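You operate a simulated robot arm through the tools that you are given. There is no shell and no other tool. Be economical: measure what you need, move in short steps, check, and stop when the job is done.

You are at the controls of a simulated robot arm. One attempt, no reset.

TASK
Fetch the yellow cloth and set it on the blue tile.
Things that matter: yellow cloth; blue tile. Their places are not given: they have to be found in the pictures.

The check looks at the end state, three seconds after you hand in, the way a careful person would. Anything else that was tipped, shoved, dropped, spilled or broken makes it a failure. Flat cloth is picked up by pressing the open fingertips on it (5 to 10 N) and closing them slowly along it; thin cloth reads only 2 to 8 mm in the jaws.

THE ROBOT
A 6-joint arm with a two-finger parallel gripper, fixed in place. Base frame: the origin is at the foot of the arm, x ahead of it, y to its left, z up; the work surface is at about z = 800. Units: mm, rad, N and s.
With the tool pointing down near the work surface it reaches from about 240 to 640 mm from the base axis. Its first joint turns from -1.152 to 1.152 rad. Payload 2.7 kg.
Tool frame: the origin (TCP) lies between the finger pads and is the grasp point; the fingertips stand 23 mm ahead of it; z points along the fingers, y is the line along which they close. The gripper opens to 94 mm. The fingers are 38 mm wide and 10 mm thick; the gripper's body (54 by 96 mm) begins 39 mm behind the TCP.
Orientation is that of the tool frame in the base frame, as a unit quaternion [w, x, y, z]. With the fingers straight down and closing along the base's y, the tool's x points along the base's -x, its y along +y and its z along -z.

THE INTERFACE
- The arm moves only by the tool nudge_tool. Its argument "deltas" is a list that holds one entry, the list of rows, each a list of 7 numbers: the shift along the base's x, y, z in cm, then the turn, a rotation vector about the base's x, y, z in rad, then the opening, from 0 (shut) to 1 (fully open). In form: [[[x, y, z, ax, ay, az, fingers], ...]]. A call has 1 to 12 rows; each row is the pose to reach, as a shift and turn from the pose commanded when the call began. A row lasts 0.2 s, in which the tool goes at most 50 mm and 0.15 rad; a call with a longer step from one row to the next is refused whole, and so is a gripper value outside its range. A pose out of reach is approached as far as the arm can. The call stops where the force on the tool passes 40 N (or 10 N more than at its start, if that is more) or the arm is blocked; 0.2 s more then pass. The fingers move at their own pace (about 45 mm/s each) and stop on an object; they squeeze with about 26 N. The grip force told is the motor's: it shows also when the fingers shut on nothing. Time passes only in rows, and 0.2 s behind the last, so rows that repeat a pose let the fingers close. It gives the time, the measured TCP pose, the force on the tool (base axes), the opening and the grip force at its end, in the units of the frame above (readings bear some noise).
- Cameras (640 x 400 px; columns grow to the right, rows downward): "scene" is fixed at [58.5, -420.4, 1407.2]; the picture's right is [0.91, -0.42, 0.00], its down [-0.23, -0.50, -0.83] and it looks along [0.35, 0.76, -0.55] (base axes); focal length 312 px, centre (320, 200). "wrist" rides on the gripper at [86, 16, -75] in the tool frame; the picture's right is [-0.18, 0.98, 0.00], its down [-0.58, -0.11, -0.81] and it looks along [-0.79, -0.15, 0.59] (tool axes); focal length 243 px, centre (320, 200).
- snapshot(camera): a new picture of that camera. The clock stands still meanwhile.
- probe_pixels(camera, pixels): for up to 12 pixels [column, row] of the newest picture of that camera ("zoom" is the newest enlarged one), the place [x, y, z] in the base frame of the surface seen there, good to about 2 mm. The clock stands still meanwhile.
- inspect(camera, box): a new picture of the part [left, top, right, bottom] of that camera's present view, enlarged. The clock stands still meanwhile.
- sign_off(): hands the job in; it is judged then, once.

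Go step by step. Measure first, check grasps and placings, and put right what went wrong. The budget is 60 turns and 30 pictures, counting those below and the enlarged ones. Unless the task says otherwise, let go and move clear before handing in, and close with one line.

The tools are called after ">>>" as name(argument=value, ...) on one line, values as JSON. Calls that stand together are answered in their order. nudge_tool: Moves the arm, as the interface text tells. Its arguments: {"type":"object","properties":{"deltas":{"type":"array"}},"required":["deltas"]} The other tools are called the same way: snapshot (camera) takes a picture; probe_pixels (camera, pixels) gives the place of the surface under pixels of a picture; inspect (camera, box) takes an enlarged picture of a part of a camera's view; sign_off () hands the job in.

At the start:

```text
time: 0.0
position: [397.0, 14.3, 1116.2]
ee_rot: [0.001, 0.001, 1.0, 0.0]
ft_force: [-0.5, 0.0, -0.7]
grip_width: 94.2
finger_force: 0.0
```

scene: 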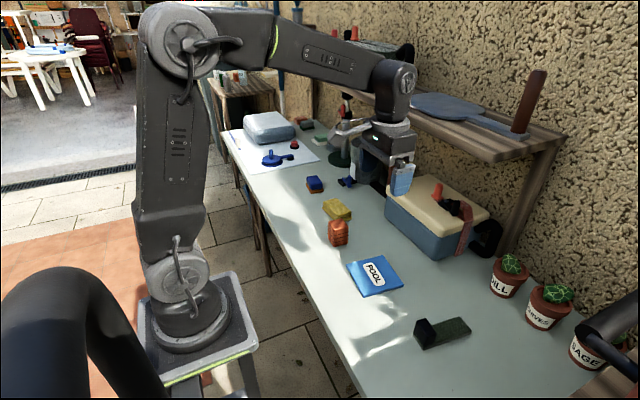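
wrist: 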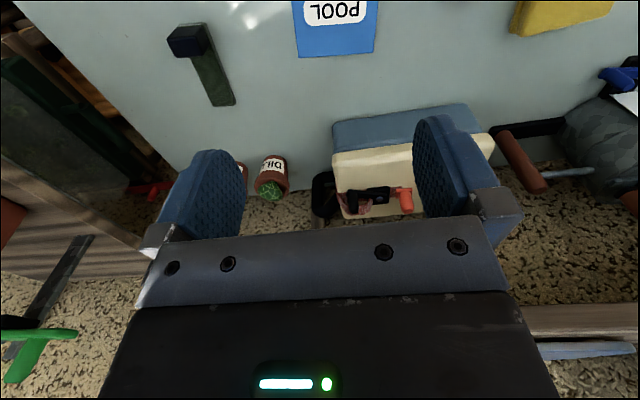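

The scene shows a yellow item around (337,209) and a blue "POOL" tile around (375,275). I'll enlarge that part and measure.

>>> inspect(camera="scene", box=[290, 160, 450, 310])

>>> probe_pixels(camera="scene", pixels=[[337, 208], [324, 203], [338, 197], [351, 210], [334, 219], [347, 263], [386, 256], [403, 284], [363, 296], [375, 275], [338, 232], [370, 225]])

```text
2.67 times, centred on (370, 235) of scene
```

zoom: 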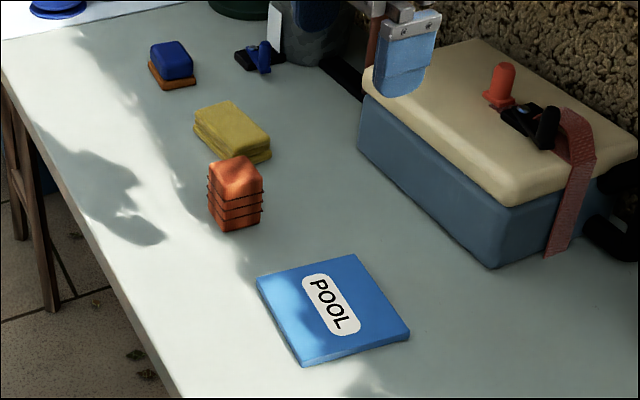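

```text
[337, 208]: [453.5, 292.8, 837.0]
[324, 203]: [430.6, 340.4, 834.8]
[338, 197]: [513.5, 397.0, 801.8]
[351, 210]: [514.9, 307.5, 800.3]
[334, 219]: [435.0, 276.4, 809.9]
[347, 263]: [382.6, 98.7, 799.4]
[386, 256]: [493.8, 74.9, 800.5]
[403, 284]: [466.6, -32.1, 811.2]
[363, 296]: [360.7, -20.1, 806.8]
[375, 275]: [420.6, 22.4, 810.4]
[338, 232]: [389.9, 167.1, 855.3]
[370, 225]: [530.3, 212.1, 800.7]
```

The cloth is a folded pad about 35 mm high, with an orange stack close beside it. I'll measure its corners and the stack in the zoom.

>>> probe_pixels(camera="zoom", pixels=[[198, 112], [231, 104], [268, 138], [238, 154], [204, 140], [197, 128], [268, 158], [233, 128], [212, 172], [238, 158], [258, 180], [235, 195]])

>>> probe_pixels(camera="zoom", pixels=[[260, 277], [355, 256], [407, 328], [303, 358], [230, 228], [262, 222], [212, 212], [172, 60], [175, 85], [365, 100], [370, 155], [330, 300]])

```text
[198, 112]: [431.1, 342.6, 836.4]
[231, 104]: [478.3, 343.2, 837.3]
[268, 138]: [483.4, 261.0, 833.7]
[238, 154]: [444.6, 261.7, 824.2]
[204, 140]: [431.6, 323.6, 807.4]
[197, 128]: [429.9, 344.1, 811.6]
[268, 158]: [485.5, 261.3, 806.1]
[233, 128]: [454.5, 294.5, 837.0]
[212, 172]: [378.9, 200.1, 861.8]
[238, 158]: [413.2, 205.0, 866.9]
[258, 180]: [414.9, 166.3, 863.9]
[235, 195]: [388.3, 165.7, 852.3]
```

```text
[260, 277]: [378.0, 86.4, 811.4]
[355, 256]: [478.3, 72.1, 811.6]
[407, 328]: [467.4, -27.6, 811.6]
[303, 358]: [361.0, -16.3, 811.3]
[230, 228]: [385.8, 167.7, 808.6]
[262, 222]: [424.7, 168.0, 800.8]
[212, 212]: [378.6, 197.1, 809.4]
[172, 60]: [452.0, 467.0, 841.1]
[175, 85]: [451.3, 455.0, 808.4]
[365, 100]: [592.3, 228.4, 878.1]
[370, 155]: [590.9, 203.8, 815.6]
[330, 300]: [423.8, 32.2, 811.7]
```

The cloth spans about x 431–484, y 260–344, with its top at z 837. The tile is centred near (421, 28) with its top at 811. I'll check the shelf edge and the items near the path before moving.

>>> probe_pixels(camera="scene", pixels=[[420, 110], [470, 128], [530, 150], [345, 160], [348, 182], [346, 95], [352, 128], [335, 140], [397, 180], [425, 190]])

>>> inspect(camera="scene", box=[300, 60, 500, 200])

```text
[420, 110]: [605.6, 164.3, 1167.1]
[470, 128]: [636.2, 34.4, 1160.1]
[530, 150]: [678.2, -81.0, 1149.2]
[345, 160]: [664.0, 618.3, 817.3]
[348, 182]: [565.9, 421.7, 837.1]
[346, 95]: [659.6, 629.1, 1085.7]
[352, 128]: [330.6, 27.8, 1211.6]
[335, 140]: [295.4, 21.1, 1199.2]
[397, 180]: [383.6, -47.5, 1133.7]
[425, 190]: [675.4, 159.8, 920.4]
```

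```text
2.86 times, centred on (400, 130) of scene
```

zoom: 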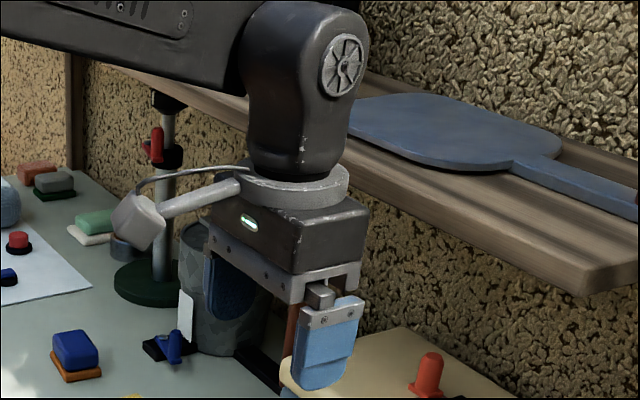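

The shelf edge is at x ≥ 620, so the path is clear. I'll move above the cloth and turn the gripper 90° so it closes along x.

>>> nudge_tool(deltas=[[[0.5, 2.6, -1.0, 0, 0, 0.143, 1], [1.1, 5.2, -2.0, 0, 0, 0.286, 1], [1.6, 7.9, -3.0, 0, 0, 0.428, 1], [2.2, 10.5, -4.0, 0, 0, 0.571, 1], [2.7, 13.1, -5.0, 0, 0, 0.714, 1], [3.3, 15.7, -6.5, 0, 0, 0.857, 1], [3.8, 18.3, -8.0, 0, 0, 1.0, 1], [4.4, 20.9, -10.0, 0, 0, 1.142, 1], [4.9, 23.6, -12.0, 0, 0, 1.285, 1], [5.5, 26.2, -14.0, 0, 0, 1.428, 1], [6.0, 28.8, -15.6, 0, 0, 1.571, 1], [6.0, 28.8, -15.6, 0, 0, 1.571, 1]]])

>>> snapshot(camera="wrist")

>>> snapshot(camera="scene")

```text
time: 2.6
position: [457.6, 303.2, 960.0]
ee_rot: [0.0, 0.709, -0.706, 0.0]
ft_force: [0.1, 0.7, -0.5]
grip_width: 93.9
finger_force: 0.0
```

```text
25 pictures are left
```

wrist: 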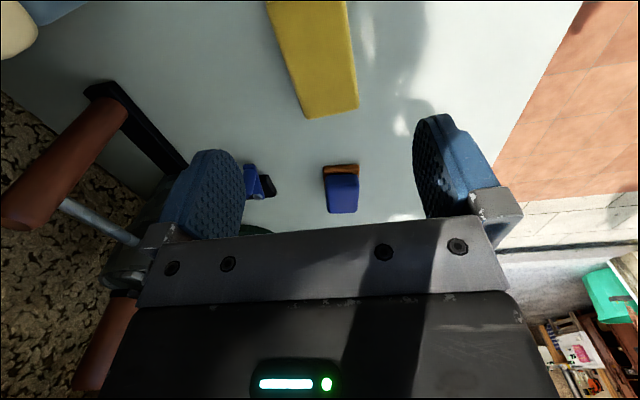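

```text
24 pictures are left
```

scene: 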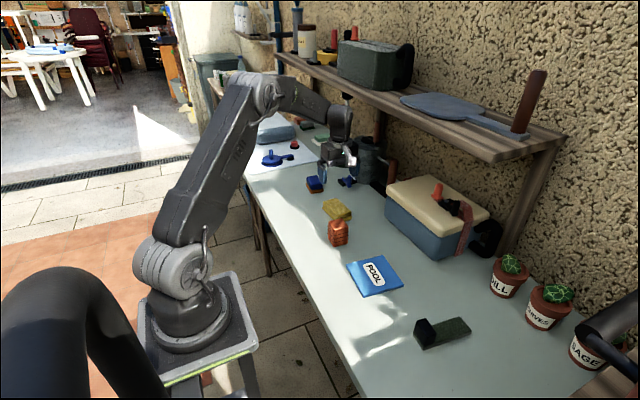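

The wrist view shows the yellow pad's far end at (305,118)–(358,105). I'll probe its top edges from here.

>>> probe_pixels(camera="wrist", pixels=[[309, 113], [354, 104], [290, 62], [351, 40], [320, 60], [275, 12], [342, 8], [308, 10]])

```text
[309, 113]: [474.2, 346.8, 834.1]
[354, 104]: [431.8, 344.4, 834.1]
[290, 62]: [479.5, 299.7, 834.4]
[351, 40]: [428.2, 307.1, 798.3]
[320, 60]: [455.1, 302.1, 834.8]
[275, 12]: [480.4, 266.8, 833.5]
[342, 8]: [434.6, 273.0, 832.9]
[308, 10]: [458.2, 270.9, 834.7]
```

The pad is centred at about (456, 303) and is roughly 50 mm wide in x. I'll descend straight down so the fingertips straddle it near the table.

>>> nudge_tool(deltas=[[[-0.1, 0, -3, 0, 0, 0, 1], [-0.1, 0, -6, 0, 0, 0, 1], [-0.1, 0, -9, 0, 0, 0, 1], [-0.1, 0, -11, 0, 0, 0, 1], [-0.1, 0, -12.2, 0, 0, 0, 1], [-0.1, 0, -13.2, 0, 0, 0, 1], [-0.1, 0, -13.2, 0, 0, 0, 1]]])

>>> inspect(camera="scene", box=[280, 130, 400, 250])

```text
time: 4.2
position: [456.6, 303.5, 827.5]
ee_rot: [-0.001, 0.707, -0.707, -0.001]
ft_force: [-0.7, 0.6, 0.1]
grip_width: 93.9
finger_force: 0.0
```

```text
3.33 times, centred on (340, 190) of scene
```

zoom: 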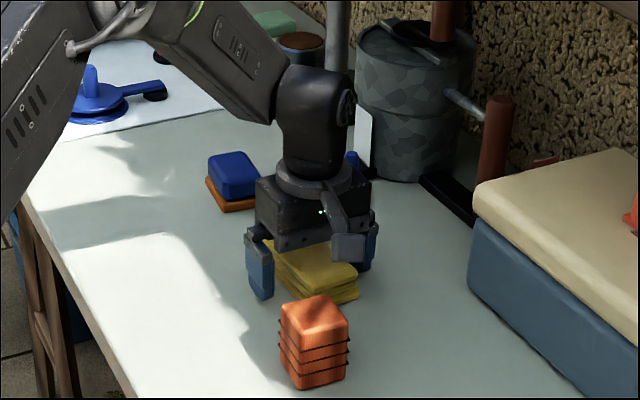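

The fingers straddle the pad without touching anything else, so I'll close them.

>>> nudge_tool(deltas=[[[0, 0, 0, 0, 0, 0, 0.7], [0, 0, 0, 0, 0, 0, 0.5], [0, 0, 0, 0, 0, 0, 0.3], [0, 0, 0, 0, 0, 0, 0], [0, 0, 0, 0, 0, 0, 0], [0, 0, 0, 0, 0, 0, 0], [0, 0, 0, 0, 0, 0, 0]]])

>>> inspect(camera="scene", box=[280, 130, 400, 250])

```text
time: 5.8
position: [456.9, 303.2, 827.5]
ee_rot: [0.001, -0.707, 0.707, 0.0]
ft_force: [-0.1, -0.3, 1.0]
grip_width: 57.5
finger_force: 26.2
```

```text
3.33 times, centred on (340, 190) of scene
```

zoom: 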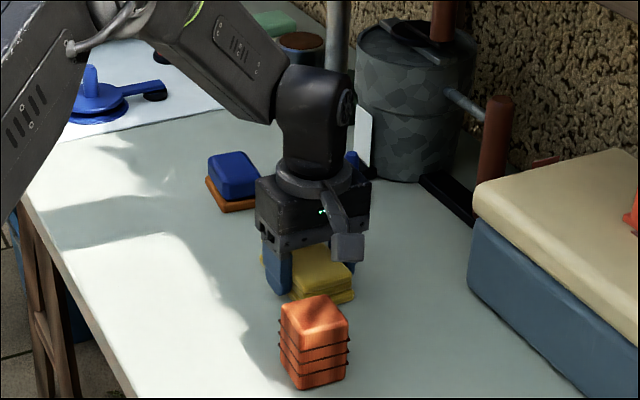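

The jaws hold the pad at 57.5 mm with 26 N. I'll lift straight up and check that it comes along.

>>> nudge_tool(deltas=[[[0, 0, 1, 0, 0, 0, 0], [0, 0, 3, 0, 0, 0, 0], [0, 0, 6, 0, 0, 0, 0], [0, 0, 9, 0, 0, 0, 0], [0, 0, 12, 0, 0, 0, 0], [0, 0, 13, 0, 0, 0, 0], [0, 0, 13, 0, 0, 0, 0]]])

>>> inspect(camera="scene", box=[280, 100, 440, 250])

```text
time: 7.4
position: [457.4, 303.0, 957.8]
ee_rot: [-0.001, 0.707, -0.707, 0.0]
ft_force: [-0.1, 0.3, -0.2]
grip_width: 57.3
finger_force: 26.1
```

```text
2.67 times, centred on (360, 175) of scene
```

zoom: 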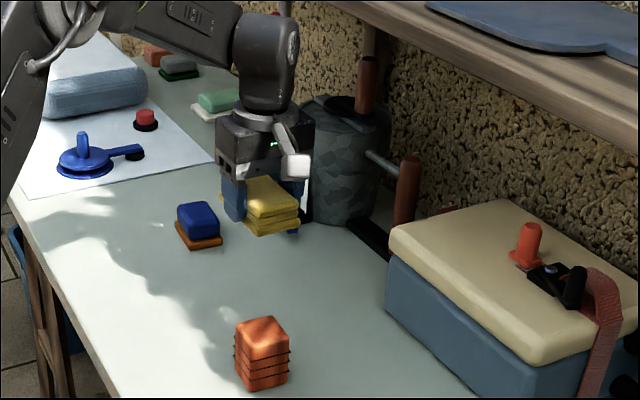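

The pad hangs in the jaws and the table beneath is empty. I'll carry it over the tile, turning it slightly to match the tile's tilt.

>>> nudge_tool(deltas=[[[-0.3, -2.5, 0, 0, 0, -0.01, 0], [-0.7, -5.5, 0, 0, 0, -0.03, 0], [-1.1, -8.5, 0, 0, 0, -0.05, 0], [-1.5, -11.5, 0, 0, 0, -0.07, 0], [-1.9, -14.5, 0, 0, 0, -0.09, 0], [-2.3, -17.5, 0, 0, 0, -0.11, 0], [-2.7, -20.5, 0, 0, 0, -0.13, 0], [-3.1, -23.5, 0, 0, 0, -0.15, 0], [-3.4, -26, 0, 0, 0, -0.15, 0], [-3.6, -27.5, 0, 0, 0, -0.15, 0], [-3.6, -27.5, 0, 0, 0, -0.15, 0]]])

>>> snapshot(camera="scene")

>>> snapshot(camera="wrist")

```text
time: 9.8
position: [419.7, 27.2, 957.0]
ee_rot: [0.001, -0.652, 0.758, 0.001]
ft_force: [-0.5, 0.4, 0.4]
grip_width: 57.4
finger_force: 26.1
```

```text
20 pictures are left
```

scene: 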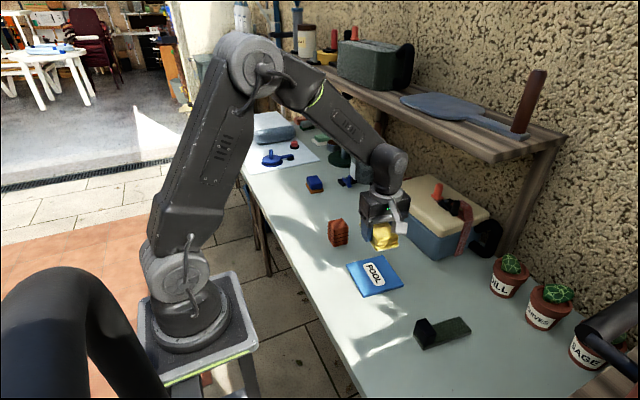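

```text
19 pictures are left
```

wrist: 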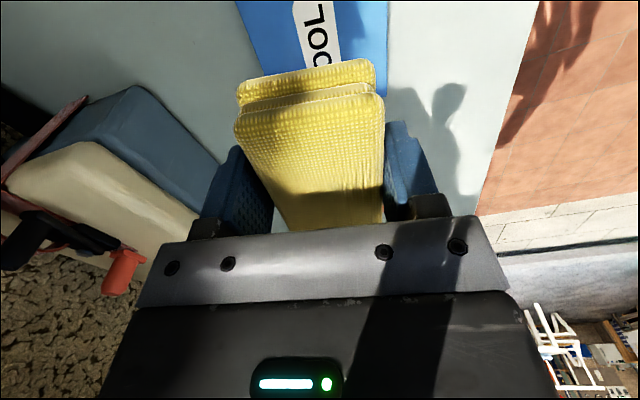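

The pad is level and above the tile. I'll probe its top to see how it sits relative to the TCP before lowering.

>>> probe_pixels(camera="wrist", pixels=[[240, 118], [380, 100], [282, 222], [378, 215], [310, 150], [241, 92], [372, 66], [300, 78]])

```text
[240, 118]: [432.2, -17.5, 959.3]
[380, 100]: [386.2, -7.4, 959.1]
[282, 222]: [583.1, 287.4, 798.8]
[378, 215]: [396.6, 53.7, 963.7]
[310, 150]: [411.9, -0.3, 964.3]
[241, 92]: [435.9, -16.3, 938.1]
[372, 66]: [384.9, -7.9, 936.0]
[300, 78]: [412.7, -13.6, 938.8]
```

The pad is centred within a few mm of the TCP. I'll lower it with a 3 mm shift in +x until its bottom (TCP minus 27) meets the tile top at 811.5.

>>> nudge_tool(deltas=[[[0.3, 0.1, -3, 0, 0, 0, 0], [0.3, 0.1, -6, 0, 0, 0, 0], [0.3, 0.1, -8.5, 0, 0, 0, 0], [0.3, 0.1, -10.3, 0, 0, 0, 0], [0.3, 0.1, -11.2, 0, 0, 0, 0], [0.3, 0.1, -11.6, 0, 0, 0, 0], [0.3, 0.1, -11.8, 0, 0, 0, 0], [0.3, 0.1, -11.8, 0, 0, 0, 0]]])

>>> inspect(camera="scene", box=[310, 190, 450, 320])

```text
time: 11.6
position: [424.1, 28.5, 840.3]
ee_rot: [0.001, -0.652, 0.758, 0.001]
ft_force: [0.5, 0.5, -0.7]
grip_width: 57.5
finger_force: 25.6
```

```text
3.08 times, centred on (380, 255) of scene
```

zoom: 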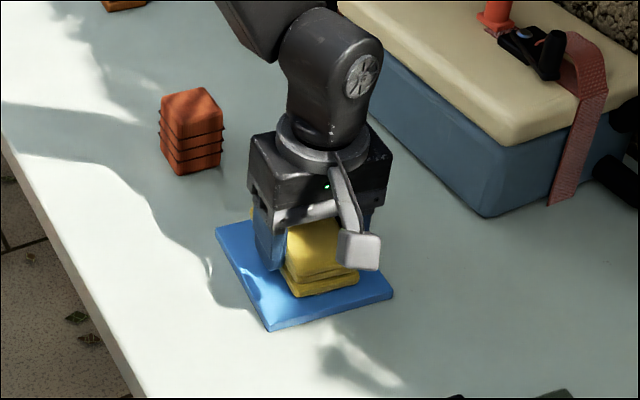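

The pad is just above the tile with no contact force yet. I'll lower in small steps until it touches.

>>> nudge_tool(deltas=[[[0, 0, -0.1, 0, 0, 0, 0], [0, 0, -0.2, 0, 0, 0, 0], [0, 0, -0.2, 0, 0, 0, 0]]])

```text
time: 12.4
position: [424.4, 28.6, 839.0]
ee_rot: [0.0, -0.652, 0.758, 0.0]
ft_force: [-1.4, -0.8, 3.6]
grip_width: 57.3
finger_force: 26.1
```

There's now 3.6 N of upward force, so the pad is on the tile. I'll open slowly and then rise straight up.

>>> nudge_tool(deltas=[[[0, 0, 0, 0, 0, 0, 0.7], [0, 0, 0, 0, 0, 0, 0.8], [0, 0, 0, 0, 0, 0, 1], [0, 0, 0, 0, 0, 0, 1], [0, 0, 0, 0, 0, 0, 1], [0, 0, 1, 0, 0, 0, 1], [0, 0, 3, 0, 0, 0, 1], [0, 0, 6, 0, 0, 0, 1], [0, 0, 9, 0, 0, 0, 1], [0, 0, 12, 0, 0, 0, 1], [0, 0, 15, 0, 0, 0, 1], [0, 0, 18, 0, 0, 0, 1]]])

>>> inspect(camera="scene", box=[290, 170, 450, 320])

>>> snapshot(camera="wrist")

```text
time: 15.0
position: [424.0, 29.0, 1019.3]
ee_rot: [0.001, -0.652, 0.759, 0.0]
ft_force: [0.3, 0.0, 0.8]
grip_width: 94.2
finger_force: 0.1
```

```text
2.67 times, centred on (370, 245) of scene
```

zoom: 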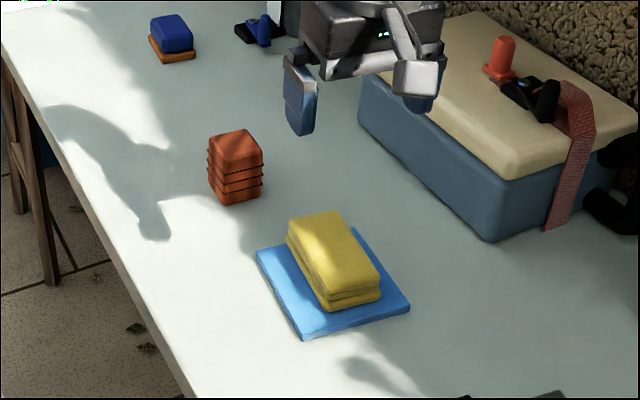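

```text
16 pictures are left
```

wrist: 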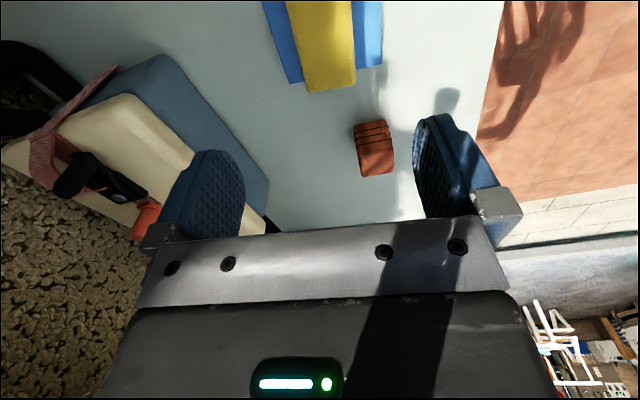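

The pad is free on the tile. In the wrist view its far end (330,90) seems to pass the tile edge, so I'll check whether it overhangs.

>>> probe_pixels(camera="wrist", pixels=[[310, 88], [352, 82], [330, 82], [297, 79], [375, 64], [280, 20], [375, 20], [345, 10]])

>>> probe_pixels(camera="zoom", pixels=[[290, 225], [335, 212], [379, 268], [328, 306], [379, 298], [289, 243], [259, 253], [355, 232], [408, 305], [303, 334]])

```text
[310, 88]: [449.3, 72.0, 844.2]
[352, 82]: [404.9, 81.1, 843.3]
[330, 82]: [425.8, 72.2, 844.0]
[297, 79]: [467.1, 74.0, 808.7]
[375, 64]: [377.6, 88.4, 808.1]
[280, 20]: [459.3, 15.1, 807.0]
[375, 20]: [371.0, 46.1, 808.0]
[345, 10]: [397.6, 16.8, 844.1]
```

```text
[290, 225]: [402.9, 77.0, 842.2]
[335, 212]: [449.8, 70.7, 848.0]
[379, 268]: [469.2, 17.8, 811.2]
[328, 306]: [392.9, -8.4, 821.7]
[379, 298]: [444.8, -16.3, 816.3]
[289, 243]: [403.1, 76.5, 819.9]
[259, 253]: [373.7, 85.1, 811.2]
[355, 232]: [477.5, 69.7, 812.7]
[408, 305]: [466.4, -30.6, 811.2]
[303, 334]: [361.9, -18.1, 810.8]
```

The pad runs from about y −16 to 77 and x 393 to 450, inside the tile on every side. It rests flat with the gripper clear, and nothing else moved, so I'm handing in.

>>> sign_off()

```text
The job is handed in.
```

The yellow cloth is resting flat and centred on the blue tile, the gripper is clear, and the nearby objects I could see were not disturbed.
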